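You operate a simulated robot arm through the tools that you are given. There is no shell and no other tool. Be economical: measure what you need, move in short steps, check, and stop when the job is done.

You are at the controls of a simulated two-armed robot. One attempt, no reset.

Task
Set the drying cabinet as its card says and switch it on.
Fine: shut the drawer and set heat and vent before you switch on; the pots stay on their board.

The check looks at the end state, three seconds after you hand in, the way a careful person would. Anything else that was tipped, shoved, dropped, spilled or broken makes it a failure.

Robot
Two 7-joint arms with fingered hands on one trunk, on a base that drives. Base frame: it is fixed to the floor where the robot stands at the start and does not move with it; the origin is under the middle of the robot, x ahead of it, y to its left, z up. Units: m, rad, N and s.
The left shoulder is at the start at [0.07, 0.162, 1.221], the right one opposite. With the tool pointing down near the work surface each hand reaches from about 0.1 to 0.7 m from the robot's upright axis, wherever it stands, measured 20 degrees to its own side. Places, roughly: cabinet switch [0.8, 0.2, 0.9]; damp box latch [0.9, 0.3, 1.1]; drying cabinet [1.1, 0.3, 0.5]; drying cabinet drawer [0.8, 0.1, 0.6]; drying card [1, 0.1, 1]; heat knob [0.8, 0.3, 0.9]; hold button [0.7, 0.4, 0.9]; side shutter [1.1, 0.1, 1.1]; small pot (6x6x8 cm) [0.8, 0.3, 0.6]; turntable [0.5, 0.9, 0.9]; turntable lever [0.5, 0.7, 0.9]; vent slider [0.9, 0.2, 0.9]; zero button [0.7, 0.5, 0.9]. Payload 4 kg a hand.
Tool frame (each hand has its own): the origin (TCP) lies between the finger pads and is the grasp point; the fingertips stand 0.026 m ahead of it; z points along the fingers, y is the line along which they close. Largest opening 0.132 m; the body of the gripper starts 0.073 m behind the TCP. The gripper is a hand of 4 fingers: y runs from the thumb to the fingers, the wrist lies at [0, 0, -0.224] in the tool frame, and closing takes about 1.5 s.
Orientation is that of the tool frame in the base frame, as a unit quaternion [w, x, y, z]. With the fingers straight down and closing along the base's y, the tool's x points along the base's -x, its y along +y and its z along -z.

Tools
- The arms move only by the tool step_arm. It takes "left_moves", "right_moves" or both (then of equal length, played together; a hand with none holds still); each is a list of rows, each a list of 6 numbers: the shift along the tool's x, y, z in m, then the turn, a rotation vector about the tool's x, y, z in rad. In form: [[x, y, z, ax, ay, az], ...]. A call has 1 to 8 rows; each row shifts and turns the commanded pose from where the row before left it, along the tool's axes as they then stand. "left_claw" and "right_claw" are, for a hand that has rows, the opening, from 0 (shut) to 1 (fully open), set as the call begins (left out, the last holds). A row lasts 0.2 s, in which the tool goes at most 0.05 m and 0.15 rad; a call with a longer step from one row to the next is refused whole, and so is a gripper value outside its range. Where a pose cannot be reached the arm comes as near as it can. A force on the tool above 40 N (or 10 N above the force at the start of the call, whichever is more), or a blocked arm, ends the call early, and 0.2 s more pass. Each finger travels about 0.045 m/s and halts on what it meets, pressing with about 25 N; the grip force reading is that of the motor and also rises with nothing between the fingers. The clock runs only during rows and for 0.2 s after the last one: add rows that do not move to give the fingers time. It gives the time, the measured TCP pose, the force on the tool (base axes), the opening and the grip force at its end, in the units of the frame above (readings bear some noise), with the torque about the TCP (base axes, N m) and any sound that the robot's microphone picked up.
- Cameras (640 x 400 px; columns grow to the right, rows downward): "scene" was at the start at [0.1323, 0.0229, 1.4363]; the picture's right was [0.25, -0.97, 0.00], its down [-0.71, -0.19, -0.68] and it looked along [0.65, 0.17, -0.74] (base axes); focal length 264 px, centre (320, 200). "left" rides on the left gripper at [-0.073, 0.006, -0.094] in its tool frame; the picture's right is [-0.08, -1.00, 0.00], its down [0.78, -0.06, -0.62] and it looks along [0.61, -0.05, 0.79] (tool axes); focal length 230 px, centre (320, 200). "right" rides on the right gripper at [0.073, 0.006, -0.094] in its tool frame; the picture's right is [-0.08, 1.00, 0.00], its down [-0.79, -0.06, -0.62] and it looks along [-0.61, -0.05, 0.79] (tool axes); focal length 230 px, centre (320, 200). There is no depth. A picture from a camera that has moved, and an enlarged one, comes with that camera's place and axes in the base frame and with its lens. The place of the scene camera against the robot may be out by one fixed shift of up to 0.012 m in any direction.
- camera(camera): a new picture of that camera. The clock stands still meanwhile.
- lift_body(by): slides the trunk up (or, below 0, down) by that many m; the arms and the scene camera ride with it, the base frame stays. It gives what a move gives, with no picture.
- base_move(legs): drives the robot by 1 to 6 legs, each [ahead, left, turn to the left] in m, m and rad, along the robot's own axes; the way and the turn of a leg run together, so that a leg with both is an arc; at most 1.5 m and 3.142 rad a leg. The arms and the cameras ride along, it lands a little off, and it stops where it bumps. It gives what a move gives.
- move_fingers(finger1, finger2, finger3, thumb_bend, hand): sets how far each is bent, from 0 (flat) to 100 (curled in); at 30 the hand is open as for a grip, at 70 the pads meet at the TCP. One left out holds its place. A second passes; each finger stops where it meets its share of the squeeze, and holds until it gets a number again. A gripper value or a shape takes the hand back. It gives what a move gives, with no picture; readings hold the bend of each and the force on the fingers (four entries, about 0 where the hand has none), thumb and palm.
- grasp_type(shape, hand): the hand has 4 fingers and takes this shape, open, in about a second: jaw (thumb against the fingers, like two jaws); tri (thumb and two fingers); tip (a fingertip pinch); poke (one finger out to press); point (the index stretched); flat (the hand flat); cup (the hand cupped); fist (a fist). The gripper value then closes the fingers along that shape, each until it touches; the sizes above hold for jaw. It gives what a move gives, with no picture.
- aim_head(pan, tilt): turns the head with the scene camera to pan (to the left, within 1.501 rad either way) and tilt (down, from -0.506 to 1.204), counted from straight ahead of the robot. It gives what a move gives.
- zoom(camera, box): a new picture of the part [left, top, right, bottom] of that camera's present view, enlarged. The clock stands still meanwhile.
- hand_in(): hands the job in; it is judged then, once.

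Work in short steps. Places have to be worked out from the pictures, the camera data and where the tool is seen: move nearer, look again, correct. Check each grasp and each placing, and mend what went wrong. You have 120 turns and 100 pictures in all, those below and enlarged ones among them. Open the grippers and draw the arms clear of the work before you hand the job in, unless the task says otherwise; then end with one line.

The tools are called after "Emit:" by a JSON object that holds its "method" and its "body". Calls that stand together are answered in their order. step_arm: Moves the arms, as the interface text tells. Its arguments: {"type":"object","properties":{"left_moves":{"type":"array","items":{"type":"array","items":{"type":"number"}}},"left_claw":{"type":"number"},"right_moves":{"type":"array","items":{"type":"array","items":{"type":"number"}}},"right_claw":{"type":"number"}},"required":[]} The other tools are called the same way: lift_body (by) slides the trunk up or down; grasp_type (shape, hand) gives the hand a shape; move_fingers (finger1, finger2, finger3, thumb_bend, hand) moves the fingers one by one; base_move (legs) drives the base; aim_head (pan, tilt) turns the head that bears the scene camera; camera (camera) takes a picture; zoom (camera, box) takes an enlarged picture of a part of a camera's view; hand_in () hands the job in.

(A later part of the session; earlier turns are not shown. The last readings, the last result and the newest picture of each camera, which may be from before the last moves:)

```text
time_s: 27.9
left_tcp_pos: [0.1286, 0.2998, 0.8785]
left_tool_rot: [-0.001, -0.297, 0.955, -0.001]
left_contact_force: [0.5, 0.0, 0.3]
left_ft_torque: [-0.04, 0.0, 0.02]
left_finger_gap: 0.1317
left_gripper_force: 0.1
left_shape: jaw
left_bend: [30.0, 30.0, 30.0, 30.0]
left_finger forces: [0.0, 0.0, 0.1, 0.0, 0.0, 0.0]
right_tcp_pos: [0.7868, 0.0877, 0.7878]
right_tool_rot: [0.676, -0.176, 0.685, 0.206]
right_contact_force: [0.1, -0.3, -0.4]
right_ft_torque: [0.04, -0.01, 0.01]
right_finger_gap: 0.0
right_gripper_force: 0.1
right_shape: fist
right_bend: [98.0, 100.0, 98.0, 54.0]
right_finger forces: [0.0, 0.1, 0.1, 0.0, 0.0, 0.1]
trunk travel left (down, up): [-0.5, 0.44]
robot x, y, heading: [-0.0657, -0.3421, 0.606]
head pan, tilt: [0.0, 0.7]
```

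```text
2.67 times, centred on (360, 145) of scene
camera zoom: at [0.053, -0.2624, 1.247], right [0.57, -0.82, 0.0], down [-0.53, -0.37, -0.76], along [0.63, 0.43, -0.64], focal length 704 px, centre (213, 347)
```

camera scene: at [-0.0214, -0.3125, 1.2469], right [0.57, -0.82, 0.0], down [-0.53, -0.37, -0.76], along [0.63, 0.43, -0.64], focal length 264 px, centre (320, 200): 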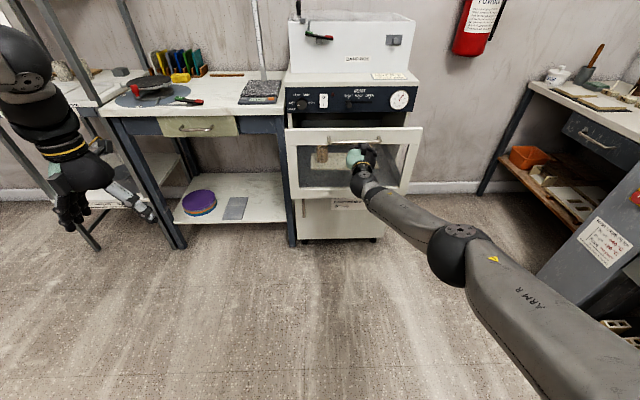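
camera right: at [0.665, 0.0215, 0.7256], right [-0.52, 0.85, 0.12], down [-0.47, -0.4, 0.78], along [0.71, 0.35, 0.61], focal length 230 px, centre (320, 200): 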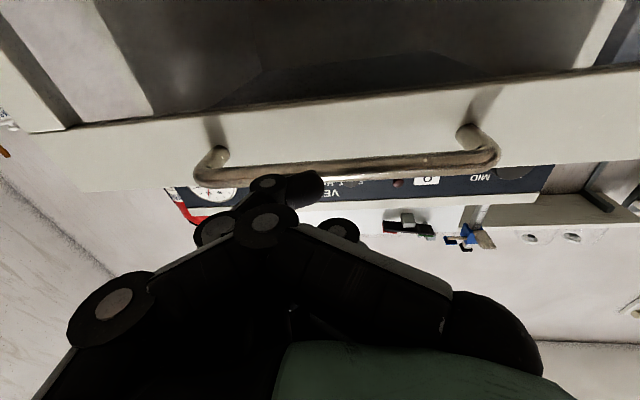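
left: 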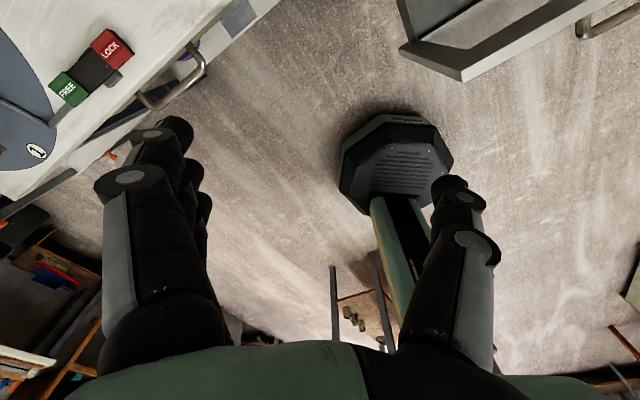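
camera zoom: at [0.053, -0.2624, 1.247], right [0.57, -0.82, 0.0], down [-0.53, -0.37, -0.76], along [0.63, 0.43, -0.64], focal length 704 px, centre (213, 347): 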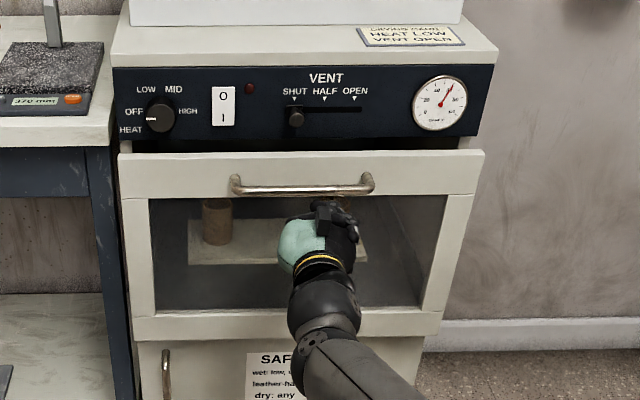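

Drawer nearly shut. I push on in small legs.

Emit:
{"method": "base_move", "body": {"legs": [[0.03, 0, 0]]}}

Emit:
{"method": "camera", "body": {"camera": "right"}}

Emit:
{"method": "zoom", "body": {"camera": "scene", "box": [270, 70, 450, 220]}}

```text
time_s: 28.7
left_tcp_pos: [0.1536, 0.3156, 0.8796]
left_tool_rot: [0.0, -0.298, 0.955, -0.001]
left_contact_force: [-0.4, -0.3, 0.4]
left_ft_torque: [0.01, 0.05, -0.02]
left_finger_gap: 0.1318
left_gripper_force: 0.0
left_shape: jaw
left_bend: [30.0, 30.0, 30.0, 30.0]
left_finger forces: [0.0, 0.0, 0.0, 0.0, 0.0, 0.0]
right_tcp_pos: [0.8101, 0.1047, 0.7899]
right_tool_rot: [0.676, -0.176, 0.685, 0.207]
right_contact_force: [-0.8, -0.1, -0.6]
right_ft_torque: [0.02, 0.02, 0.02]
right_finger_gap: 0.0
right_gripper_force: 0.0
right_shape: fist
right_bend: [98.0, 100.0, 98.0, 54.0]
right_finger forces: [0.0, 0.1, 0.0, 0.1, 0.1, 0.0]
trunk travel left (down, up): [-0.5, 0.44]
robot x, y, heading: [-0.0413, -0.3281, 0.603]
head pan, tilt: [0.0, 0.7]
```

```text
69 pictures are left
camera right: at [0.7252, 0.0636, 0.7171], right [-0.52, 0.85, 0.12], down [-0.48, -0.41, 0.78], along [0.71, 0.35, 0.61], focal length 230 px, centre (320, 200)
```

right: 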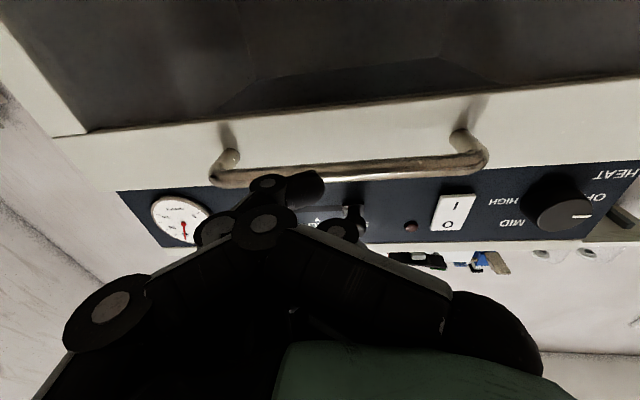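

```text
2.67 times, centred on (360, 145) of scene
camera zoom: at [0.0764, -0.2463, 1.247], right [0.57, -0.82, 0.0], down [-0.53, -0.37, -0.76], along [0.63, 0.43, -0.64], focal length 704 px, centre (213, 347)
```

zoom: 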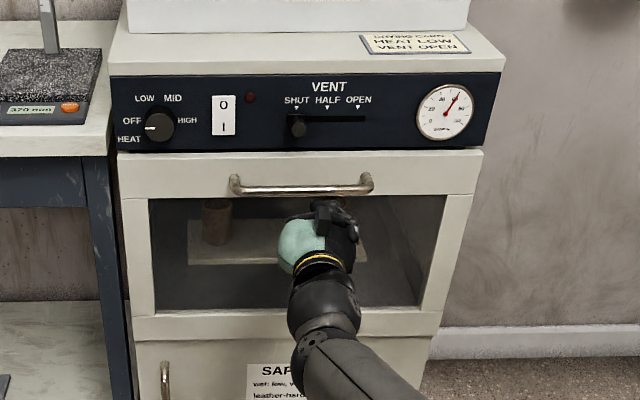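

Almost shut; continuing with small legs until it stops.

Emit:
{"method": "base_move", "body": {"legs": [[0.02, 0, 0]]}}

Emit:
{"method": "base_move", "body": {"legs": [[0.015, 0, 0]]}}

Emit:
{"method": "zoom", "body": {"camera": "scene", "box": [270, 70, 450, 220]}}

```text
time_s: 29.5
left_tcp_pos: [0.1675, 0.3273, 0.879]
left_tool_rot: [0.001, -0.297, 0.955, -0.001]
left_contact_force: [0.3, -0.6, -0.6]
left_ft_torque: [0.01, 0.01, -0.03]
left_finger_gap: 0.1319
left_gripper_force: 0.0
left_shape: jaw
left_bend: [30.0, 30.0, 30.0, 30.0]
left_finger forces: [0.0, 0.0, 0.0, 0.0, 0.0, 0.0]
right_tcp_pos: [0.8256, 0.1167, 0.7894]
right_tool_rot: [0.676, -0.176, 0.684, 0.209]
right_contact_force: [-0.9, 0.0, -1.0]
right_ft_torque: [0.02, -0.01, -0.02]
right_finger_gap: 0.0
right_gripper_force: 0.0
right_shape: fist
right_bend: [98.0, 100.0, 98.0, 54.0]
right_finger forces: [0.0, 0.0, 0.1, 0.0, 0.0, 0.0]
trunk travel left (down, up): [-0.5, 0.44]
robot x, y, heading: [-0.022, -0.3115, 0.602]
head pan, tilt: [0.0, 0.7]
```

```text
time_s: 30.3
left_tcp_pos: [0.1808, 0.3361, 0.8781]
left_tool_rot: [0.0, -0.298, 0.955, -0.001]
left_contact_force: [-1.0, -0.3, -0.6]
left_ft_torque: [-0.01, 0.0, -0.03]
left_finger_gap: 0.1321
left_gripper_force: 0.2
left_shape: jaw
left_bend: [30.0, 30.0, 30.0, 30.0]
left_finger forces: [0.0, 0.0, 0.1, 0.0, 0.1, 0.0]
right_tcp_pos: [0.8385, 0.1256, 0.7851]
right_tool_rot: [0.674, -0.177, 0.687, 0.207]
right_contact_force: [-3.1, -3.3, -8.4]
right_ft_torque: [-0.03, 0.17, -0.07]
right_finger_gap: 0.0
right_gripper_force: 0.1
right_shape: fist
right_bend: [98.0, 100.0, 98.0, 55.0]
right_finger forces: [0.1, 0.0, 0.0, 0.0, 11.2, 0.0]
trunk travel left (down, up): [-0.5, 0.44]
robot x, y, heading: [-0.0117, -0.305, 0.602]
head pan, tilt: [0.0, 0.7]
```

```text
2.67 times, centred on (360, 145) of scene
camera zoom: at [0.1063, -0.2258, 1.2466], right [0.57, -0.82, 0.0], down [-0.53, -0.37, -0.76], along [0.63, 0.43, -0.65], focal length 704 px, centre (213, 347)
```

zoom: 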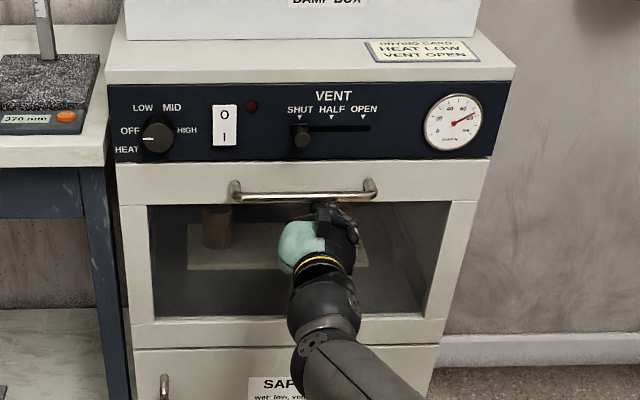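

It looks shut, with force beginning to build. I press a little more with the arm to verify it is at its stop.

Emit:
{"method": "step_arm", "body": {"right_moves": [[0, 0, 0.01, 0, 0, 0], [0, 0, 0.01, 0, 0, 0], [0, 0, 0.01, 0, 0, 0]]}}

Emit:
{"method": "zoom", "body": {"camera": "scene", "box": [270, 70, 450, 220]}}

```text
time_s: 31.1
left_tcp_pos: [0.1801, 0.3375, 0.8787]
left_tool_rot: [-0.001, -0.298, 0.954, -0.002]
left_contact_force: [-0.4, -0.1, -0.4]
left_ft_torque: [-0.02, -0.01, 0.0]
left_finger_gap: 0.132
left_gripper_force: 0.0
left_shape: jaw
left_bend: [30.0, 30.0, 30.0, 30.0]
left_finger forces: [0.1, 0.0, 0.0, 0.0, 0.0, 0.0]
right_tcp_pos: [0.8554, 0.1151, 0.7844]
right_tool_rot: [0.665, -0.186, 0.695, 0.2]
right_contact_force: [-13.6, -1.4, -20.5]
right_ft_torque: [-0.13, 0.04, 0.05]
right_finger_gap: 0.0001
right_gripper_force: 0.0
right_shape: fist
right_bend: [98.0, 100.0, 98.0, 61.0]
right_finger forces: [0.1, 0.0, 0.1, 0.1, 22.9, 0.1]
right hand out of reach, approached as far as the arm can: row 1, 2, 3
trunk travel left (down, up): [-0.5, 0.44]
robot x, y, heading: [-0.0113, -0.3036, 0.601]
head pan, tilt: [0.0, 0.7]
```

```text
2.67 times, centred on (360, 145) of scene
camera zoom: at [0.1059, -0.2247, 1.2464], right [0.57, -0.82, 0.0], down [-0.53, -0.37, -0.76], along [0.63, 0.43, -0.65], focal length 704 px, centre (213, 347)
```

zoom: 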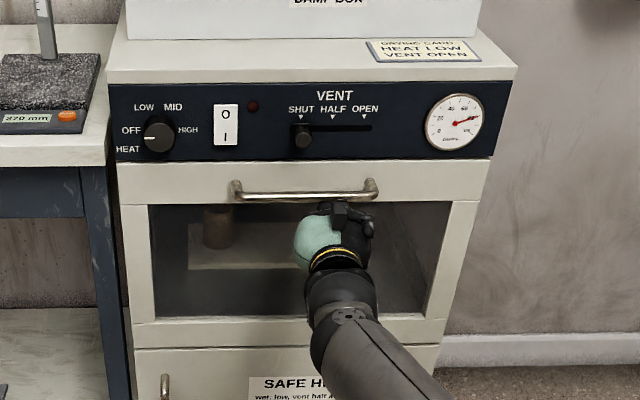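

The drawer is shut against its stop. I back the hand off and out of the way, then view the panel in detail.

Emit:
{"method": "step_arm", "body": {"right_moves": [[0.01, 0, -0.03, 0, 0, 0], [0, 0, -0.04, 0, 0, 0], [0, 0, -0.04, 0, 0, 0], [0, 0, -0.04, 0, 0, 0], [0, 0, -0.03, 0, 0, 0], [0, 0, 0, 0, 0, 0]]}}

Emit:
{"method": "zoom", "body": {"camera": "scene", "box": [270, 70, 450, 220]}}

Emit:
{"method": "zoom", "body": {"camera": "scene", "box": [310, 90, 470, 150]}}

```text
time_s: 32.5
left_tcp_pos: [0.1804, 0.3366, 0.88]
left_tool_rot: [0.001, -0.298, 0.955, 0.0]
left_contact_force: [1.3, -1.0, 0.4]
left_ft_torque: [0.01, -0.02, -0.02]
left_finger_gap: 0.1317
left_gripper_force: 0.0
left_shape: jaw
left_bend: [30.0, 30.0, 30.0, 30.0]
left_finger forces: [0.0, 0.1, 0.1, 0.1, 0.0, 0.0]
right_tcp_pos: [0.7016, 0.0306, 0.7802]
right_tool_rot: [0.674, -0.176, 0.686, 0.207]
right_contact_force: [0.1, -0.5, -1.2]
right_ft_torque: [0.01, 0.01, -0.03]
right_finger_gap: 0.0002
right_gripper_force: 0.1
right_shape: fist
right_bend: [98.0, 100.0, 98.0, 54.0]
right_finger forces: [0.0, 0.1, 0.0, 0.1, 0.1, 0.0]
trunk travel left (down, up): [-0.5, 0.44]
robot x, y, heading: [-0.0113, -0.3034, 0.6]
head pan, tilt: [0.0, 0.7]
```

```text
2.67 times, centred on (360, 145) of scene
camera zoom: at [0.1051, -0.2262, 1.2469], right [0.57, -0.82, 0.0], down [-0.53, -0.37, -0.76], along [0.63, 0.43, -0.64], focal length 704 px, centre (213, 347)
```

zoom: 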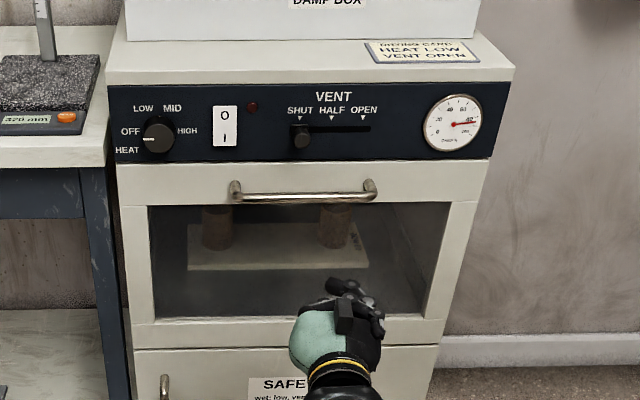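

```text
4.00 times, centred on (390, 120) of scene
camera zoom: at [0.1051, -0.2262, 1.2469], right [0.57, -0.82, 0.0], down [-0.53, -0.37, -0.76], along [0.63, 0.43, -0.64], focal length 1057 px, centre (40, 520)
```

zoom: 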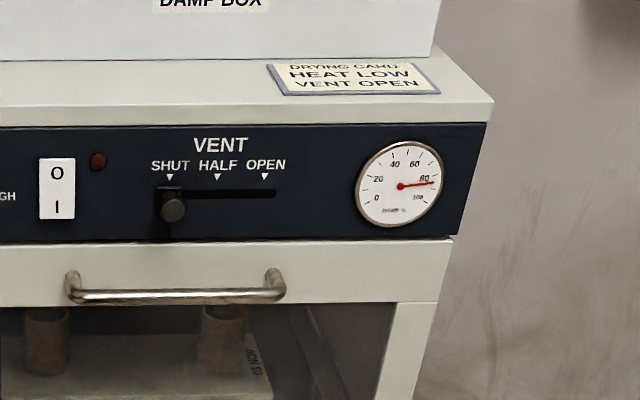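

Drawer shut, pots standing. Panel estimates (n,t,z): slider handle (0.79, 0.356, 0.89) to move to t≈0.436; switch (0.81, 0.26, 0.893); knob (0.79, 0.178, 0.895). I raise the hand, put it in jaw shape closed, and drive 0.12 m nearer.

Emit:
{"method": "step_arm", "body": {"right_moves": [[-0.03, 0, -0.02, 0, 0, 0], [-0.035, 0.02, 0, -0.05, 0, 0], [-0.035, 0.02, 0, 0, 0, 0], [0, 0.02, 0, 0, 0, 0]]}}

Emit:
{"method": "grasp_type", "body": {"hand": "right", "shape": "jaw"}}

Emit:
{"method": "step_arm", "body": {"right_moves": [[0, 0, 0, 0, 0, 0], [0, 0, 0, 0, 0, 0], [0, 0, 0, 0, 0, 0], [0, 0, 0, 0, 0, 0], [0, 0, 0, 0, 0, 0], [0, 0, 0, 0, 0, 0], [0, 0, 0, 0, 0, 0]], "right_claw": 0}}

Emit:
{"method": "base_move", "body": {"legs": [[0.12, 0, 0]]}}

Emit:
{"method": "camera", "body": {"camera": "scene"}}

Emit:
{"method": "camera", "body": {"camera": "right"}}

```text
time_s: 33.5
left_tcp_pos: [0.1801, 0.337, 0.8793]
left_tool_rot: [0.0, -0.298, 0.954, -0.001]
left_contact_force: [0.0, -0.4, -0.1]
left_ft_torque: [0.02, 0.03, -0.01]
left_finger_gap: 0.1316
left_gripper_force: 0.1
left_shape: jaw
left_bend: [30.0, 30.0, 30.0, 30.0]
left_finger forces: [0.1, 0.0, 0.1, 0.0, 0.0, 0.1]
right_tcp_pos: [0.6541, 0.065, 0.8867]
right_tool_rot: [0.67, -0.194, 0.681, 0.224]
right_contact_force: [-1.2, 0.0, 0.3]
right_ft_torque: [0.01, 0.03, 0.0]
right_finger_gap: 0.0001
right_gripper_force: 0.1
right_shape: fist
right_bend: [98.0, 100.0, 98.0, 54.0]
right_finger forces: [0.0, 0.0, 0.0, 0.0, 0.0, 0.0]
trunk travel left (down, up): [-0.5, 0.44]
robot x, y, heading: [-0.0114, -0.304, 0.603]
head pan, tilt: [0.0, 0.7]
```

```text
time_s: 34.4
left_tcp_pos: [0.1805, 0.3365, 0.881]
left_tool_rot: [0.0, -0.299, 0.954, -0.001]
left_contact_force: [-0.7, -0.7, 0.4]
left_ft_torque: [0.0, 0.01, 0.0]
left_finger_gap: 0.1318
left_gripper_force: 0.1
left_shape: jaw
left_bend: [30.0, 30.0, 30.0, 30.0]
left_finger forces: [0.0, 0.0, 0.1, 0.1, 0.1, 0.1]
right_tcp_pos: [0.6541, 0.066, 0.886]
right_tool_rot: [0.67, -0.194, 0.68, 0.224]
right_contact_force: [-0.7, -0.2, 1.6]
right_ft_torque: [0.0, 0.01, -0.02]
right_finger_gap: 0.132
right_gripper_force: 0.1
right_shape: jaw
right_bend: [30.0, 30.0, 30.0, 30.0]
right_finger forces: [0.1, 0.0, 0.0, 0.0, 0.1, 0.0]
trunk travel left (down, up): [-0.5, 0.44]
robot x, y, heading: [-0.0142, -0.3067, 0.603]
head pan, tilt: [0.0, 0.7]
```

```text
time_s: 36.0
left_tcp_pos: [0.1801, 0.3356, 0.8797]
left_tool_rot: [0.0, -0.298, 0.955, -0.001]
left_contact_force: [0.7, -0.1, 0.0]
left_ft_torque: [0.01, 0.01, -0.02]
left_finger_gap: 0.1318
left_gripper_force: 0.2
left_shape: jaw
left_bend: [30.0, 30.0, 30.0, 30.0]
left_finger forces: [0.0, 0.0, 0.0, 0.0, 0.1, 0.0]
right_tcp_pos: [0.6521, 0.0649, 0.8865]
right_tool_rot: [0.67, -0.193, 0.681, 0.224]
right_contact_force: [0.5, 0.0, 0.3]
right_ft_torque: [0.03, 0.02, 0.01]
right_finger_gap: 0.0
right_gripper_force: 0.1
right_shape: jaw
right_bend: [65.0, 63.0, 65.0, 66.0]
right_finger forces: [0.0, 0.0, 0.0, 0.0, 0.0, 0.1]
trunk travel left (down, up): [-0.5, 0.44]
robot x, y, heading: [-0.0128, -0.3078, 0.603]
head pan, tilt: [0.0, 0.7]
```

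```text
time_s: 37.2
left_tcp_pos: [0.2787, 0.4051, 0.8791]
left_tool_rot: [0.0, -0.298, 0.954, -0.002]
left_contact_force: [-0.1, -0.7, 0.0]
left_ft_torque: [-0.02, 0.01, 0.02]
left_finger_gap: 0.1314
left_gripper_force: 0.0
left_shape: jaw
left_bend: [30.0, 30.0, 30.0, 30.0]
left_finger forces: [0.0, 0.0, 0.1, 0.0, 0.1, 0.0]
right_tcp_pos: [0.7525, 0.134, 0.8858]
right_tool_rot: [0.67, -0.194, 0.681, 0.225]
right_contact_force: [0.1, 0.5, 0.8]
right_ft_torque: [0.01, -0.01, -0.01]
right_finger_gap: 0.0
right_gripper_force: 25.0
right_shape: jaw
right_bend: [68.0, 59.0, 68.0, 66.0]
right_finger forces: [0.0, 0.0, 0.0, 0.0, 0.1, 0.0]
trunk travel left (down, up): [-0.5, 0.44]
robot x, y, heading: [0.0864, -0.2396, 0.6]
head pan, tilt: [0.0, 0.7]
```

```text
63 pictures are left
camera scene: at [0.2038, -0.1581, 1.2468], right [0.57, -0.82, 0.0], down [-0.53, -0.37, -0.76], along [0.63, 0.43, -0.64], focal length 264 px, centre (320, 200)
```

scene: 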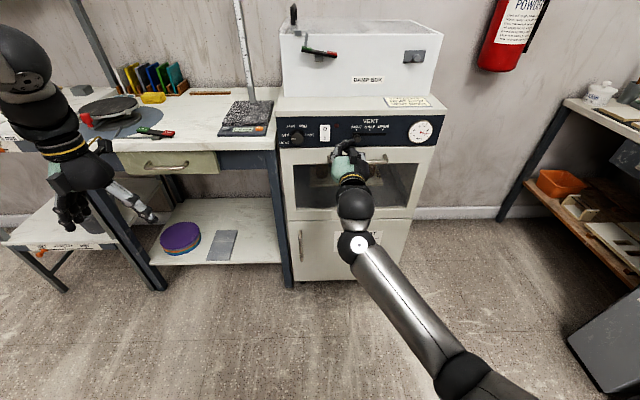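

```text
62 pictures are left
camera right: at [0.6695, 0.0883, 0.813], right [-0.56, 0.82, 0.12], down [-0.45, -0.43, 0.78], along [0.69, 0.38, 0.61], focal length 230 px, centre (320, 200)
```

right: 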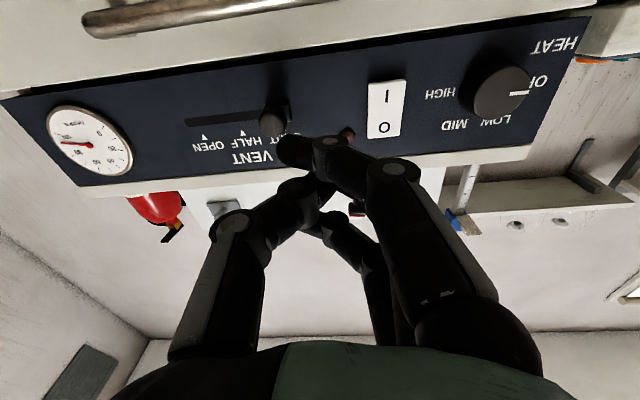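

The tool tip is at n≈0.72, t≈0.315; refined slider handle is (0.81, 0.357, 0.88). I move forward into the gap between switch and slider.

Emit:
{"method": "step_arm", "body": {"right_moves": [[0.004, 0.01, 0.02, 0, 0, 0], [0, 0, 0.025, 0, 0, 0], [0, 0, 0.02, 0, 0, 0], [0, 0, 0, 0, 0, 0]]}}

Emit:
{"method": "camera", "body": {"camera": "right"}}

Emit:
{"method": "zoom", "body": {"camera": "scene", "box": [270, 100, 446, 210]}}

```text
time_s: 38.2
left_tcp_pos: [0.2781, 0.404, 0.8797]
left_tool_rot: [0.0, -0.299, 0.954, 0.0]
left_contact_force: [-0.2, -0.3, 1.1]
left_ft_torque: [0.02, -0.01, 0.04]
left_finger_gap: 0.1317
left_gripper_force: 0.1
left_shape: jaw
left_bend: [30.0, 30.0, 30.0, 30.0]
left_finger forces: [0.1, 0.1, 0.1, 0.1, 0.0, 0.0]
right_tcp_pos: [0.7993, 0.1788, 0.8818]
right_tool_rot: [0.67, -0.194, 0.68, 0.225]
right_contact_force: [0.7, 0.6, 0.3]
right_ft_torque: [0.01, 0.0, -0.01]
right_finger_gap: 0.0
right_gripper_force: 25.0
right_shape: jaw
right_bend: [68.0, 59.0, 68.0, 66.0]
right_finger forces: [0.1, 0.0, 0.0, 0.0, 0.0, 0.0]
trunk travel left (down, up): [-0.5, 0.44]
robot x, y, heading: [0.0854, -0.2357, 0.603]
head pan, tilt: [0.0, 0.7]
```

```text
61 pictures are left
camera right: at [0.7173, 0.1329, 0.8102], right [-0.56, 0.82, 0.12], down [-0.45, -0.43, 0.78], along [0.69, 0.38, 0.61], focal length 230 px, centre (320, 200)
```

right: 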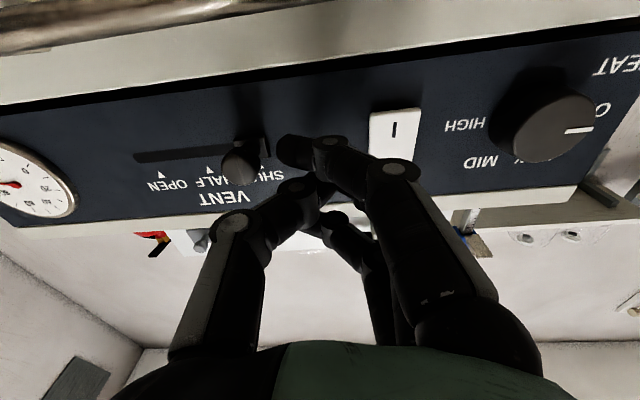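

```text
3.64 times, centred on (358, 155) of scene
camera zoom: at [0.203, -0.1587, 1.2469], right [0.57, -0.82, 0.0], down [-0.53, -0.37, -0.76], along [0.63, 0.43, -0.64], focal length 960 px, centre (182, 364)
```

zoom: 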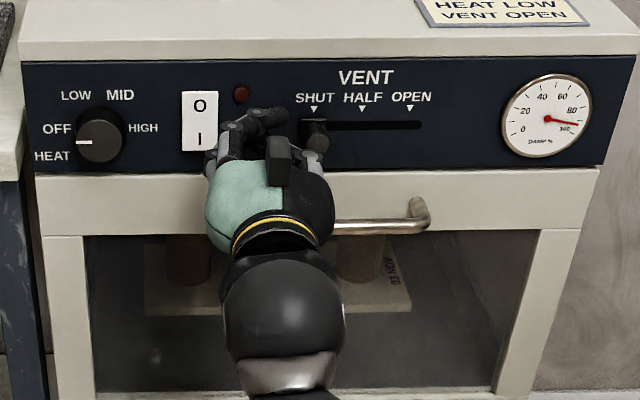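

The tip is beside the slider knob (ball at n≈0.794, z≈0.875). I advance a centimetre and push it sideways to the right.

Emit:
{"method": "step_arm", "body": {"right_moves": [[0.003, 0, 0.012, 0, 0, 0], [0, -0.015, 0, 0, 0, 0], [0, -0.015, 0, 0, 0, 0], [0, -0.015, 0, 0, 0, 0], [0, 0, 0, 0, 0, 0]]}}

Emit:
{"method": "zoom", "body": {"camera": "scene", "box": [270, 100, 446, 210]}}

```text
time_s: 39.4
left_tcp_pos: [0.2784, 0.4048, 0.8792]
left_tool_rot: [0.001, -0.3, 0.954, 0.0]
left_contact_force: [0.5, 0.8, -0.1]
left_ft_torque: [-0.06, -0.01, 0.0]
left_finger_gap: 0.1319
left_gripper_force: 0.0
left_shape: jaw
left_bend: [30.0, 30.0, 30.0, 30.0]
left_finger forces: [0.0, 0.0, 0.0, 0.0, 0.1, 0.1]
right_tcp_pos: [0.8341, 0.1483, 0.876]
right_tool_rot: [0.67, -0.193, 0.681, 0.224]
right_contact_force: [-0.3, -0.2, 1.0]
right_ft_torque: [-0.01, -0.01, -0.01]
right_finger_gap: 0.0001
right_gripper_force: 25.0
right_shape: jaw
right_bend: [68.0, 57.0, 68.0, 67.0]
right_finger forces: [0.1, 0.0, 0.0, 0.1, 0.0, 0.1]
trunk travel left (down, up): [-0.5, 0.44]
robot x, y, heading: [0.0877, -0.239, 0.602]
head pan, tilt: [0.0, 0.7]
```

```text
3.64 times, centred on (358, 155) of scene
camera zoom: at [0.2028, -0.1582, 1.2469], right [0.57, -0.82, 0.0], down [-0.53, -0.37, -0.76], along [0.63, 0.43, -0.64], focal length 960 px, centre (182, 364)
```

zoom: 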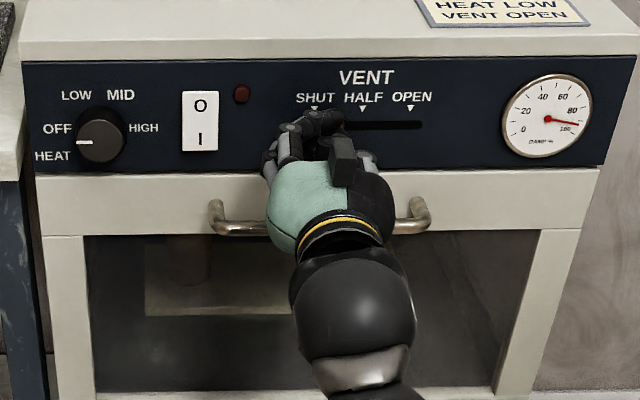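

No strong force; handle is hidden. I continue the sideways push.

Emit:
{"method": "step_arm", "body": {"right_moves": [[0, -0.015, 0, 0, 0, 0], [0, -0.015, 0, 0, 0, 0], [0, -0.015, 0, 0, 0, 0], [0, 0, 0, 0, 0, 0]]}}

Emit:
{"method": "camera", "body": {"camera": "right"}}

Emit:
{"method": "zoom", "body": {"camera": "scene", "box": [270, 100, 446, 210]}}

```text
time_s: 40.4
left_tcp_pos: [0.2781, 0.4038, 0.8808]
left_tool_rot: [0.0, -0.298, 0.955, -0.001]
left_contact_force: [-1.2, 0.4, 0.4]
left_ft_torque: [-0.01, 0.02, -0.02]
left_finger_gap: 0.1318
left_gripper_force: 0.0
left_shape: jaw
left_bend: [30.0, 30.0, 30.0, 30.0]
left_finger forces: [0.0, 0.0, 0.0, 0.1, 0.0, 0.0]
right_tcp_pos: [0.8589, 0.1111, 0.8744]
right_tool_rot: [0.67, -0.193, 0.681, 0.224]
right_contact_force: [0.4, 0.3, -0.8]
right_ft_torque: [-0.04, 0.03, 0.01]
right_finger_gap: 0.0
right_gripper_force: 24.5
right_shape: jaw
right_bend: [68.0, 57.0, 68.0, 67.0]
right_finger forces: [0.0, 0.0, 0.1, 0.0, 0.0, 0.0]
trunk travel left (down, up): [-0.5, 0.44]
robot x, y, heading: [0.0853, -0.2398, 0.601]
head pan, tilt: [0.0, 0.7]
```

```text
58 pictures are left
camera right: at [0.7772, 0.0655, 0.8023], right [-0.56, 0.82, 0.12], down [-0.45, -0.43, 0.78], along [0.69, 0.38, 0.61], focal length 230 px, centre (320, 200)
```

right: 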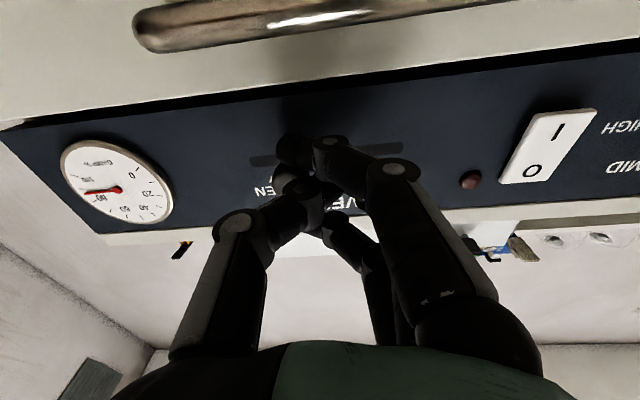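

```text
3.64 times, centred on (358, 155) of scene
camera zoom: at [0.2029, -0.1583, 1.2469], right [0.57, -0.82, 0.0], down [-0.53, -0.37, -0.76], along [0.63, 0.43, -0.64], focal length 960 px, centre (182, 364)
```

zoom: 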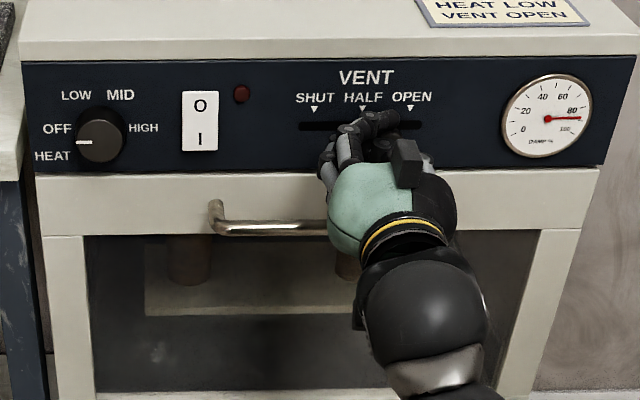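

The slot is empty at SHUT – the slider is moving. A little more towards OPEN.

Emit:
{"method": "step_arm", "body": {"right_moves": [[0, -0.01, 0, 0, 0, 0], [0, -0.01, 0, 0, 0, 0], [0, 0, 0, 0, 0, 0]]}}

Emit:
{"method": "zoom", "body": {"camera": "right", "box": [200, 100, 440, 250]}}

Emit:
{"method": "zoom", "body": {"camera": "scene", "box": [270, 100, 446, 210]}}

```text
time_s: 41.2
left_tcp_pos: [0.2768, 0.4037, 0.88]
left_tool_rot: [0.001, -0.298, 0.955, -0.001]
left_contact_force: [-0.2, 0.1, -0.4]
left_ft_torque: [-0.01, -0.01, 0.01]
left_finger_gap: 0.1318
left_gripper_force: 0.1
left_shape: jaw
left_bend: [30.0, 30.0, 30.0, 30.0]
left_finger forces: [0.0, 0.1, 0.0, 0.0, 0.1, 0.0]
right_tcp_pos: [0.8723, 0.0954, 0.8732]
right_tool_rot: [0.67, -0.193, 0.681, 0.224]
right_contact_force: [-0.3, -0.5, 0.0]
right_ft_torque: [0.03, 0.03, -0.02]
right_finger_gap: 0.0002
right_gripper_force: 25.2
right_shape: jaw
right_bend: [68.0, 57.0, 68.0, 67.0]
right_finger forces: [0.0, 0.0, 0.0, 0.1, 0.0, 0.0]
trunk travel left (down, up): [-0.5, 0.44]
robot x, y, heading: [0.0858, -0.2411, 0.598]
head pan, tilt: [0.0, 0.7]
```

```text
2.67 times, centred on (320, 175) of right
camera zoom: at [0.7888, 0.0499, 0.8013], right [-0.56, 0.82, 0.12], down [-0.45, -0.43, 0.78], along [0.69, 0.38, 0.61], focal length 614 px, centre (320, 267)
```

zoom: 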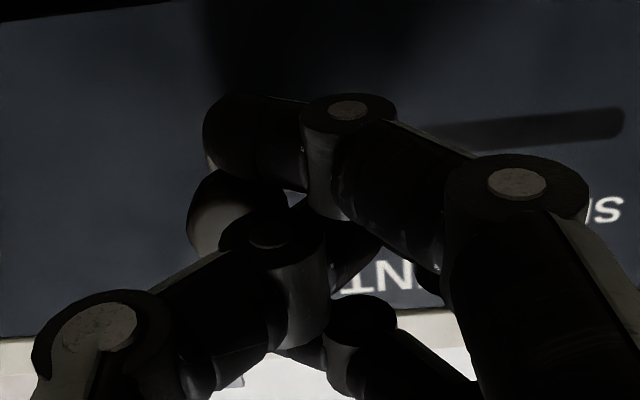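

```text
3.64 times, centred on (358, 155) of scene
camera zoom: at [0.2029, -0.1584, 1.2469], right [0.57, -0.82, 0.0], down [-0.53, -0.37, -0.76], along [0.63, 0.43, -0.64], focal length 960 px, centre (182, 364)
```

zoom: 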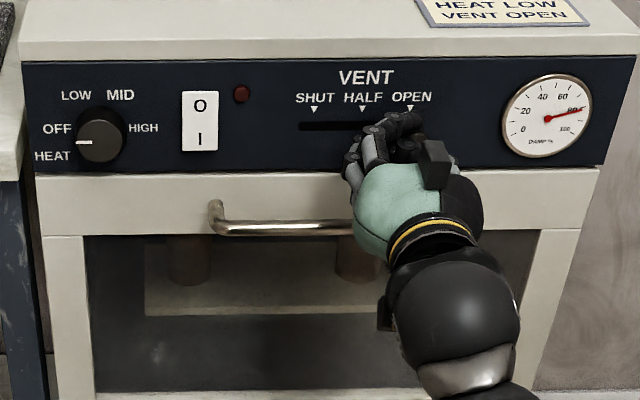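

Likely at or near OPEN. I push 5 mm more, then back away and check.

Emit:
{"method": "step_arm", "body": {"right_moves": [[0, -0.006, 0, 0, 0, 0], [0, 0, 0, 0, 0, 0], [0, 0.01, 0, 0, 0, 0], [0, 0.01, -0.02, 0, 0, 0], [0, 0, -0.04, 0, 0, 0], [0.04, 0, -0.02, 0, 0, 0], [0.04, 0, 0, 0, 0, 0], [0, 0, 0, 0, 0, 0]]}}

Emit:
{"method": "zoom", "body": {"camera": "scene", "box": [270, 100, 446, 210]}}

```text
time_s: 43.0
left_tcp_pos: [0.2772, 0.4035, 0.8813]
left_tool_rot: [0.0, -0.298, 0.955, 0.0]
left_contact_force: [0.1, 0.1, -0.4]
left_ft_torque: [0.01, 0.01, -0.02]
left_finger_gap: 0.1317
left_gripper_force: 0.1
left_shape: jaw
left_bend: [30.0, 30.0, 30.0, 30.0]
left_finger forces: [0.1, 0.0, 0.0, 0.1, 0.0, 0.0]
right_tcp_pos: [0.7955, 0.0658, 0.7958]
right_tool_rot: [0.67, -0.194, 0.681, 0.224]
right_contact_force: [-1.2, 0.5, 0.9]
right_ft_torque: [-0.01, 0.0, 0.01]
right_finger_gap: 0.0
right_gripper_force: 24.7
right_shape: jaw
right_bend: [68.0, 57.0, 68.0, 67.0]
right_finger forces: [0.1, 0.0, 0.0, 0.1, 0.0, 0.0]
trunk travel left (down, up): [-0.5, 0.44]
robot x, y, heading: [0.0835, -0.2356, 0.605]
head pan, tilt: [0.0, 0.7]
```

```text
3.64 times, centred on (358, 155) of scene
camera zoom: at [0.2028, -0.1586, 1.247], right [0.57, -0.82, 0.0], down [-0.53, -0.37, -0.76], along [0.63, 0.43, -0.64], focal length 960 px, centre (182, 364)
```

zoom: 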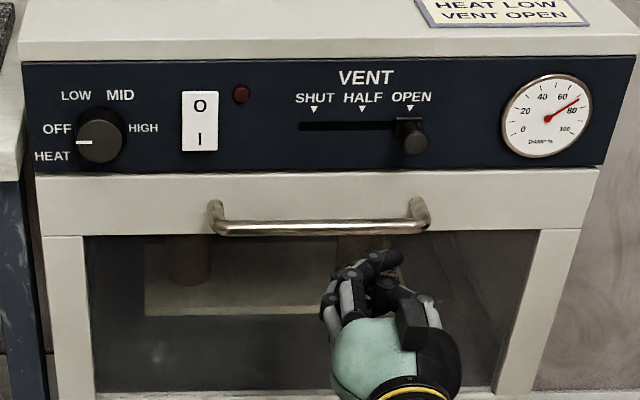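

The slider sits at OPEN. Next the heat knob: at roughly n≈0.79, t≈0.178, z≈0.875. I retreat, drive left, and raise the hand with the jaw part open, pre-turned -0.5 rad.

Emit:
{"method": "step_arm", "body": {"right_moves": [[0, 0, -0.04, 0, 0, 0], [0, 0, -0.02, 0, 0, -0.12], [0, 0, 0, 0, 0, -0.13], [0, 0, 0, 0, 0, -0.13], [0, 0, 0, 0, 0, -0.12], [0, 0, 0, 0, 0, 0]], "right_claw": 0.65}}

Emit:
{"method": "base_move", "body": {"legs": [[0, 0.14, 0]]}}

```text
time_s: 44.4
left_tcp_pos: [0.2781, 0.4038, 0.8806]
left_tool_rot: [0.0, -0.298, 0.954, -0.001]
left_contact_force: [0.3, 0.1, 0.0]
left_ft_torque: [-0.06, 0.01, 0.04]
left_finger_gap: 0.1318
left_gripper_force: 0.0
left_shape: jaw
left_bend: [30.0, 30.0, 30.0, 30.0]
left_finger forces: [0.0, 0.0, 0.0, 0.0, 0.0, 0.0]
right_tcp_pos: [0.7448, 0.03, 0.7959]
right_tool_rot: [0.705, -0.356, 0.612, 0.051]
right_contact_force: [0.2, -0.3, -0.7]
right_ft_torque: [-0.06, -0.04, 0.01]
right_finger_gap: 0.0861
right_gripper_force: 0.0
right_shape: jaw
right_bend: [70.0, 70.0, 70.0, 67.0]
right_finger forces: [0.0, 0.1, 0.1, 0.0, 0.0, 0.0]
trunk travel left (down, up): [-0.5, 0.44]
robot x, y, heading: [0.0864, -0.2383, 0.603]
head pan, tilt: [0.0, 0.7]
```

```text
time_s: 45.7
left_tcp_pos: [0.1985, 0.5197, 0.8797]
left_tool_rot: [0.0, -0.298, 0.955, -0.002]
left_contact_force: [0.0, 0.1, 0.0]
left_ft_torque: [-0.02, -0.01, 0.0]
left_finger_gap: 0.1317
left_gripper_force: 0.1
left_shape: jaw
left_bend: [30.0, 30.0, 30.0, 30.0]
left_finger forces: [0.1, 0.0, 0.1, 0.1, 0.0, 0.0]
right_tcp_pos: [0.6656, 0.1451, 0.7955]
right_tool_rot: [0.705, -0.357, 0.611, 0.051]
right_contact_force: [-0.2, -0.4, -0.4]
right_ft_torque: [-0.02, 0.0, -0.03]
right_finger_gap: 0.0859
right_gripper_force: 0.2
right_shape: jaw
right_bend: [70.0, 70.0, 70.0, 67.0]
right_finger forces: [0.1, 0.0, 0.0, 0.1, 0.1, 0.0]
trunk travel left (down, up): [-0.5, 0.44]
robot x, y, heading: [0.007, -0.1218, 0.604]
head pan, tilt: [0.0, 0.7]
```

Hand at (n 0.631, t 0.256, z 0.796). I move it 0.078 m left and 0.078 m up, then look.

Emit:
{"method": "step_arm", "body": {"right_moves": [[-0.0353, 0.0104, 0, 0, 0, 0], [-0.0353, 0.0104, 0, 0, 0, 0], [-0.0353, 0.0104, 0, 0, 0, 0], [0, 0, 0, 0, 0, 0], [0, 0, 0, 0, 0, 0]]}}

Emit:
{"method": "camera", "body": {"camera": "right"}}

Emit:
{"method": "camera", "body": {"camera": "scene"}}

```text
time_s: 46.9
left_tcp_pos: [0.1988, 0.5196, 0.8797]
left_tool_rot: [0.0, -0.298, 0.955, -0.001]
left_contact_force: [0.4, 0.1, -0.2]
left_ft_torque: [0.03, 0.04, -0.01]
left_finger_gap: 0.1319
left_gripper_force: 0.0
left_shape: jaw
left_bend: [30.0, 30.0, 30.0, 30.0]
left_finger forces: [0.0, 0.0, 0.1, 0.1, 0.0, 0.0]
right_tcp_pos: [0.6242, 0.2054, 0.8794]
right_tool_rot: [0.705, -0.357, 0.611, 0.051]
right_contact_force: [0.0, -0.6, 0.3]
right_ft_torque: [-0.01, -0.01, -0.02]
right_finger_gap: 0.0861
right_gripper_force: 0.0
right_shape: jaw
right_bend: [70.0, 70.0, 70.0, 67.0]
right_finger forces: [0.1, 0.0, 0.0, 0.0, 0.1, 0.1]
trunk travel left (down, up): [-0.5, 0.44]
robot x, y, heading: [0.0068, -0.1204, 0.609]
head pan, tilt: [0.0, 0.7]
```

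```text
53 pictures are left
camera right: at [0.5624, 0.1301, 0.8109], right [-0.53, 0.77, -0.37], down [-0.67, -0.11, 0.73], along [0.52, 0.63, 0.57], focal length 230 px, centre (320, 200)
```

right: 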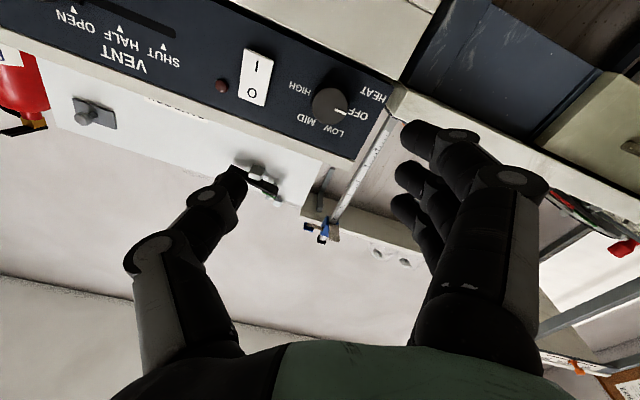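

```text
52 pictures are left
camera scene: at [0.1233, -0.0433, 1.2469], right [0.57, -0.82, 0.0], down [-0.53, -0.37, -0.76], along [0.63, 0.43, -0.64], focal length 264 px, centre (320, 200)
```

scene: 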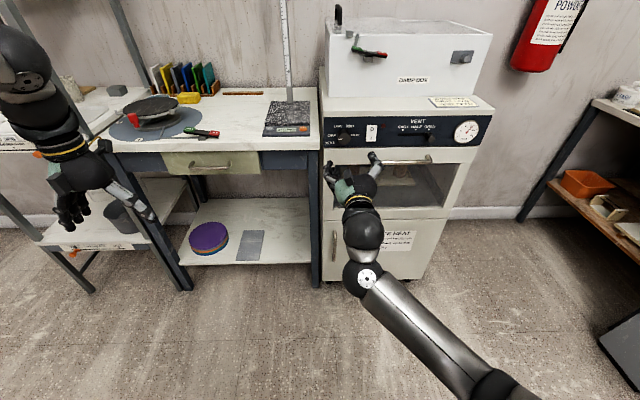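

TCP is nearly on the knob axis (t 0.183 vs 0.176, z 0.879 vs 0.874). I correct and approach to 3 cm short.

Emit:
{"method": "step_arm", "body": {"right_moves": [[0.0015, 0.0077, 0.03, 0, 0, 0], [0, 0, 0.03, 0, 0, 0], [0, 0, 0.03, 0, 0, 0], [0, 0, 0.02, 0, 0, 0], [0, 0, 0, 0, 0, 0]]}}

Emit:
{"method": "camera", "body": {"camera": "right"}}

Emit:
{"method": "zoom", "body": {"camera": "scene", "box": [300, 90, 460, 190]}}

```text
time_s: 48.1
left_tcp_pos: [0.1984, 0.519, 0.8796]
left_tool_rot: [0.0, -0.298, 0.954, -0.001]
left_contact_force: [-0.1, -0.2, 0.3]
left_ft_torque: [0.04, 0.02, -0.01]
left_finger_gap: 0.132
left_gripper_force: 0.0
left_shape: jaw
left_bend: [30.0, 30.0, 30.0, 30.0]
left_finger forces: [0.0, 0.0, 0.0, 0.1, 0.1, 0.0]
right_tcp_pos: [0.7114, 0.2743, 0.8727]
right_tool_rot: [0.705, -0.356, 0.612, 0.051]
right_contact_force: [0.2, 0.3, 0.5]
right_ft_torque: [-0.02, -0.02, -0.02]
right_finger_gap: 0.0858
right_gripper_force: 0.0
right_shape: jaw
right_bend: [70.0, 70.0, 70.0, 67.0]
right_finger forces: [0.0, 0.1, 0.0, 0.0, 0.0, 0.1]
trunk travel left (down, up): [-0.5, 0.44]
robot x, y, heading: [0.0051, -0.1204, 0.603]
head pan, tilt: [0.0, 0.7]
```

```text
51 pictures are left
camera right: at [0.6493, 0.2002, 0.8046], right [-0.53, 0.77, -0.37], down [-0.67, -0.11, 0.73], along [0.52, 0.63, 0.57], focal length 230 px, centre (320, 200)
```

right: 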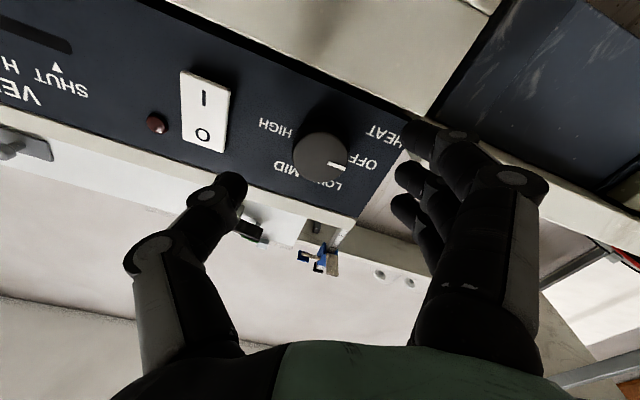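

```text
4.00 times, centred on (380, 140) of scene
camera zoom: at [0.1234, -0.0436, 1.247], right [0.57, -0.82, 0.0], down [-0.53, -0.37, -0.76], along [0.63, 0.43, -0.64], focal length 1057 px, centre (80, 440)
```

zoom: 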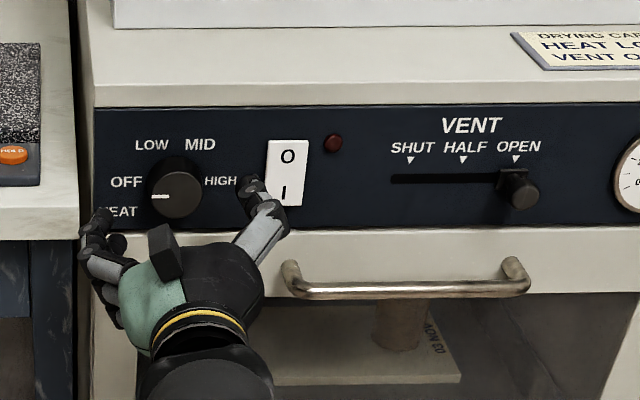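

On axis now (t 0.176, z 0.873). I narrow the opening a bit to stay clear of the switch, then advance 3 cm around the knob.

Emit:
{"method": "step_arm", "body": {"right_moves": [[0, 0, 0, 0, 0, 0], [0, 0, 0, 0, 0, 0], [0, 0, 0, 0, 0, 0], [0, 0, 0.01, 0, 0, 0], [0, 0, 0.01, 0, 0, 0], [0, 0, 0.01, 0, 0, 0], [0, 0, 0, 0, 0, 0]], "right_claw": 0.5}}

Emit:
{"method": "camera", "body": {"camera": "right"}}

Emit:
{"method": "zoom", "body": {"camera": "scene", "box": [300, 90, 460, 190]}}

```text
time_s: 49.7
left_tcp_pos: [0.199, 0.5197, 0.8804]
left_tool_rot: [0.001, -0.298, 0.954, -0.001]
left_contact_force: [0.2, -0.5, 0.6]
left_ft_torque: [0.0, -0.03, 0.03]
left_finger_gap: 0.1318
left_gripper_force: 0.0
left_shape: jaw
left_bend: [30.0, 30.0, 30.0, 30.0]
left_finger forces: [0.0, 0.0, 0.0, 0.0, 0.0, 0.1]
right_tcp_pos: [0.734, 0.2906, 0.871]
right_tool_rot: [0.705, -0.356, 0.611, 0.052]
right_contact_force: [-0.1, -0.2, -0.2]
right_ft_torque: [0.02, 0.03, -0.01]
right_finger_gap: 0.0666
right_gripper_force: 0.0
right_shape: jaw
right_bend: [73.0, 73.0, 73.0, 70.0]
right_finger forces: [0.1, 0.0, 0.0, 0.0, 0.0, 0.0]
trunk travel left (down, up): [-0.5, 0.44]
robot x, y, heading: [0.0036, -0.1252, 0.603]
head pan, tilt: [0.0, 0.7]
```

```text
49 pictures are left
camera right: at [0.6737, 0.2163, 0.8042], right [-0.53, 0.77, -0.37], down [-0.67, -0.11, 0.73], along [0.52, 0.63, 0.57], focal length 230 px, centre (320, 200)
```

right: 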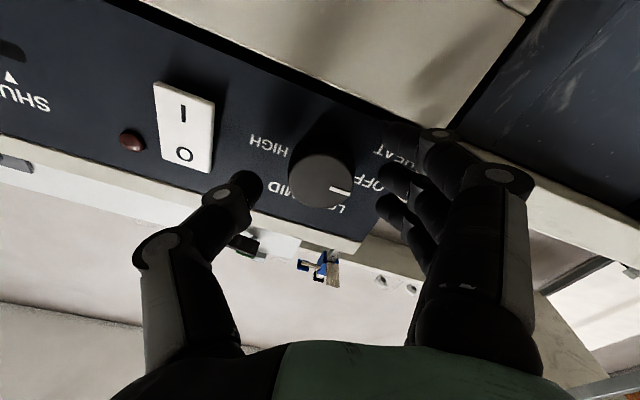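

```text
4.00 times, centred on (380, 140) of scene
camera zoom: at [0.1234, -0.0436, 1.2469], right [0.57, -0.82, 0.0], down [-0.53, -0.37, -0.76], along [0.63, 0.43, -0.64], focal length 1057 px, centre (80, 440)
```

zoom: 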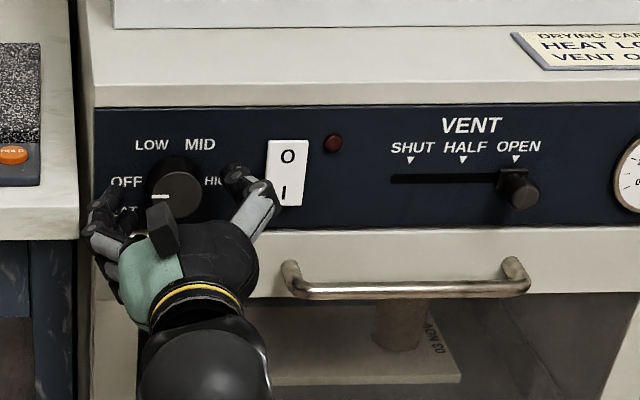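

Fingertips are level with the knob's face. I advance about 2 cm more, checking force.

Emit:
{"method": "step_arm", "body": {"right_moves": [[0, 0, 0.008, 0, 0, 0], [0, 0, 0.007, 0, 0, 0], [0, 0, 0.005, 0, 0, 0], [0, 0, 0, 0, 0, 0]]}}

Emit:
{"method": "camera", "body": {"camera": "right"}}

```text
time_s: 50.7
left_tcp_pos: [0.196, 0.5172, 0.8813]
left_tool_rot: [0.002, -0.297, 0.955, -0.001]
left_contact_force: [0.2, -0.3, 0.4]
left_ft_torque: [0.01, -0.01, 0.0]
left_finger_gap: 0.1321
left_gripper_force: 0.0
left_shape: jaw
left_bend: [30.0, 30.0, 30.0, 30.0]
left_finger forces: [0.0, 0.0, 0.0, 0.0, 0.0, 0.1]
right_tcp_pos: [0.7465, 0.3013, 0.871]
right_tool_rot: [0.704, -0.359, 0.61, 0.05]
right_contact_force: [-15.7, -12.8, -0.3]
right_ft_torque: [-0.11, 0.17, 0.79]
right_finger_gap: 0.0651
right_gripper_force: 0.0
right_shape: jaw
right_bend: [74.0, 74.0, 74.0, 70.0]
right_finger forces: [4.2, 6.7, 9.6, 0.0, 0.1, 0.0]
trunk travel left (down, up): [-0.5, 0.44]
robot x, y, heading: [0.008, -0.1201, 0.602]
head pan, tilt: [0.0, 0.7]
stopped in row 4 (right hand): the force on the tool passed its limit at 43 N (the readings are from after the stop); the commanded pose is now the measured one
```

```text
47 pictures are left
camera right: at [0.6854, 0.2253, 0.8032], right [-0.53, 0.76, -0.37], down [-0.67, -0.11, 0.73], along [0.52, 0.64, 0.57], focal length 230 px, centre (320, 200)
```

right: 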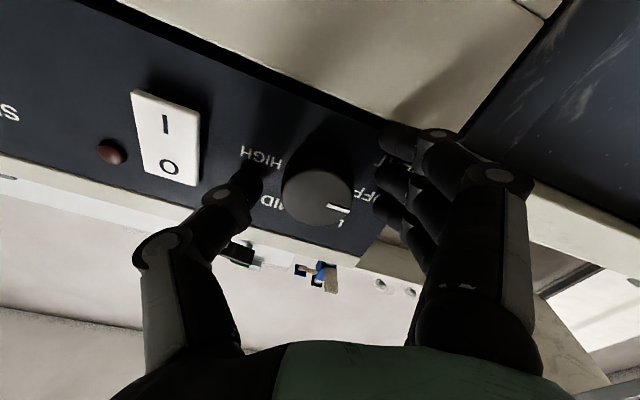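

The finger tips touch the panel (face at n≈0.815). I back off 4 mm and close on the knob.

Emit:
{"method": "step_arm", "body": {"right_moves": [[0, 0, -0.005, 0, 0, 0], [0, 0, 0, 0, 0, 0]]}}

Emit:
{"method": "step_arm", "body": {"right_moves": [[0, 0, 0, 0, 0, 0], [0, 0, 0, 0, 0, 0], [0, 0, 0, 0, 0, 0], [0, 0, 0, 0, 0, 0], [0, 0, 0, 0, 0, 0]], "right_claw": 0.2}}

Emit:
{"method": "camera", "body": {"camera": "right"}}

```text
time_s: 51.3
left_tcp_pos: [0.1983, 0.5179, 0.8796]
left_tool_rot: [0.0, -0.298, 0.955, -0.001]
left_contact_force: [0.1, -1.0, -0.3]
left_ft_torque: [0.04, -0.02, 0.03]
left_finger_gap: 0.1319
left_gripper_force: 0.0
left_shape: jaw
left_bend: [30.0, 30.0, 30.0, 30.0]
left_finger forces: [0.0, 0.0, 0.0, 0.1, 0.0, 0.0]
right_tcp_pos: [0.7469, 0.2971, 0.8692]
right_tool_rot: [0.703, -0.358, 0.613, 0.05]
right_contact_force: [0.8, -1.1, 1.1]
right_ft_torque: [0.06, -0.01, 0.04]
right_finger_gap: 0.0662
right_gripper_force: 0.1
right_shape: jaw
right_bend: [73.0, 73.0, 73.0, 70.0]
right_finger forces: [0.0, 0.0, 1.3, 0.0, 0.0, 0.0]
trunk travel left (down, up): [-0.5, 0.44]
robot x, y, heading: [0.0102, -0.1205, 0.606]
head pan, tilt: [0.0, 0.7]
```

```text
time_s: 52.5
left_tcp_pos: [0.1987, 0.5173, 0.8799]
left_tool_rot: [0.001, -0.297, 0.955, -0.001]
left_contact_force: [-0.1, 0.9, -0.8]
left_ft_torque: [-0.03, 0.01, 0.01]
left_finger_gap: 0.1315
left_gripper_force: 0.1
left_shape: jaw
left_bend: [30.0, 30.0, 30.0, 30.0]
left_finger forces: [0.1, 0.0, 0.1, 0.1, 0.1, 0.0]
right_tcp_pos: [0.7476, 0.2991, 0.8681]
right_tool_rot: [0.703, -0.358, 0.612, 0.051]
right_contact_force: [3.0, -1.7, 0.4]
right_ft_torque: [0.01, 0.02, 0.03]
right_finger_gap: 0.0233
right_gripper_force: 22.5
right_shape: jaw
right_bend: [67.0, 73.0, 73.0, 70.0]
right_finger forces: [0.1, 7.5, 8.6, 0.1, 18.5, 0.1]
trunk travel left (down, up): [-0.5, 0.44]
robot x, y, heading: [0.0027, -0.1226, 0.605]
head pan, tilt: [0.0, 0.7]
```

```text
46 pictures are left
camera right: at [0.6851, 0.2227, 0.8011], right [-0.53, 0.76, -0.37], down [-0.67, -0.11, 0.74], along [0.52, 0.64, 0.57], focal length 230 px, centre (320, 200)
```

right: 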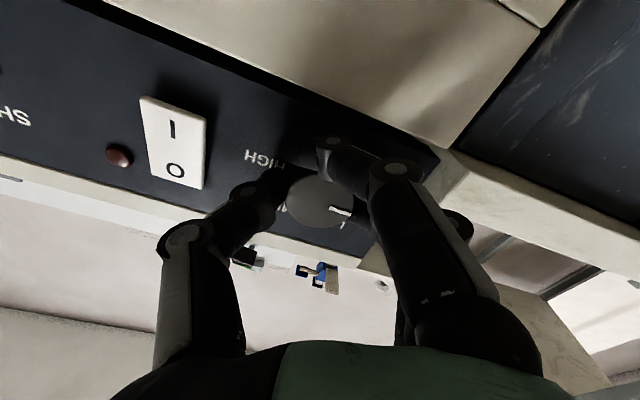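

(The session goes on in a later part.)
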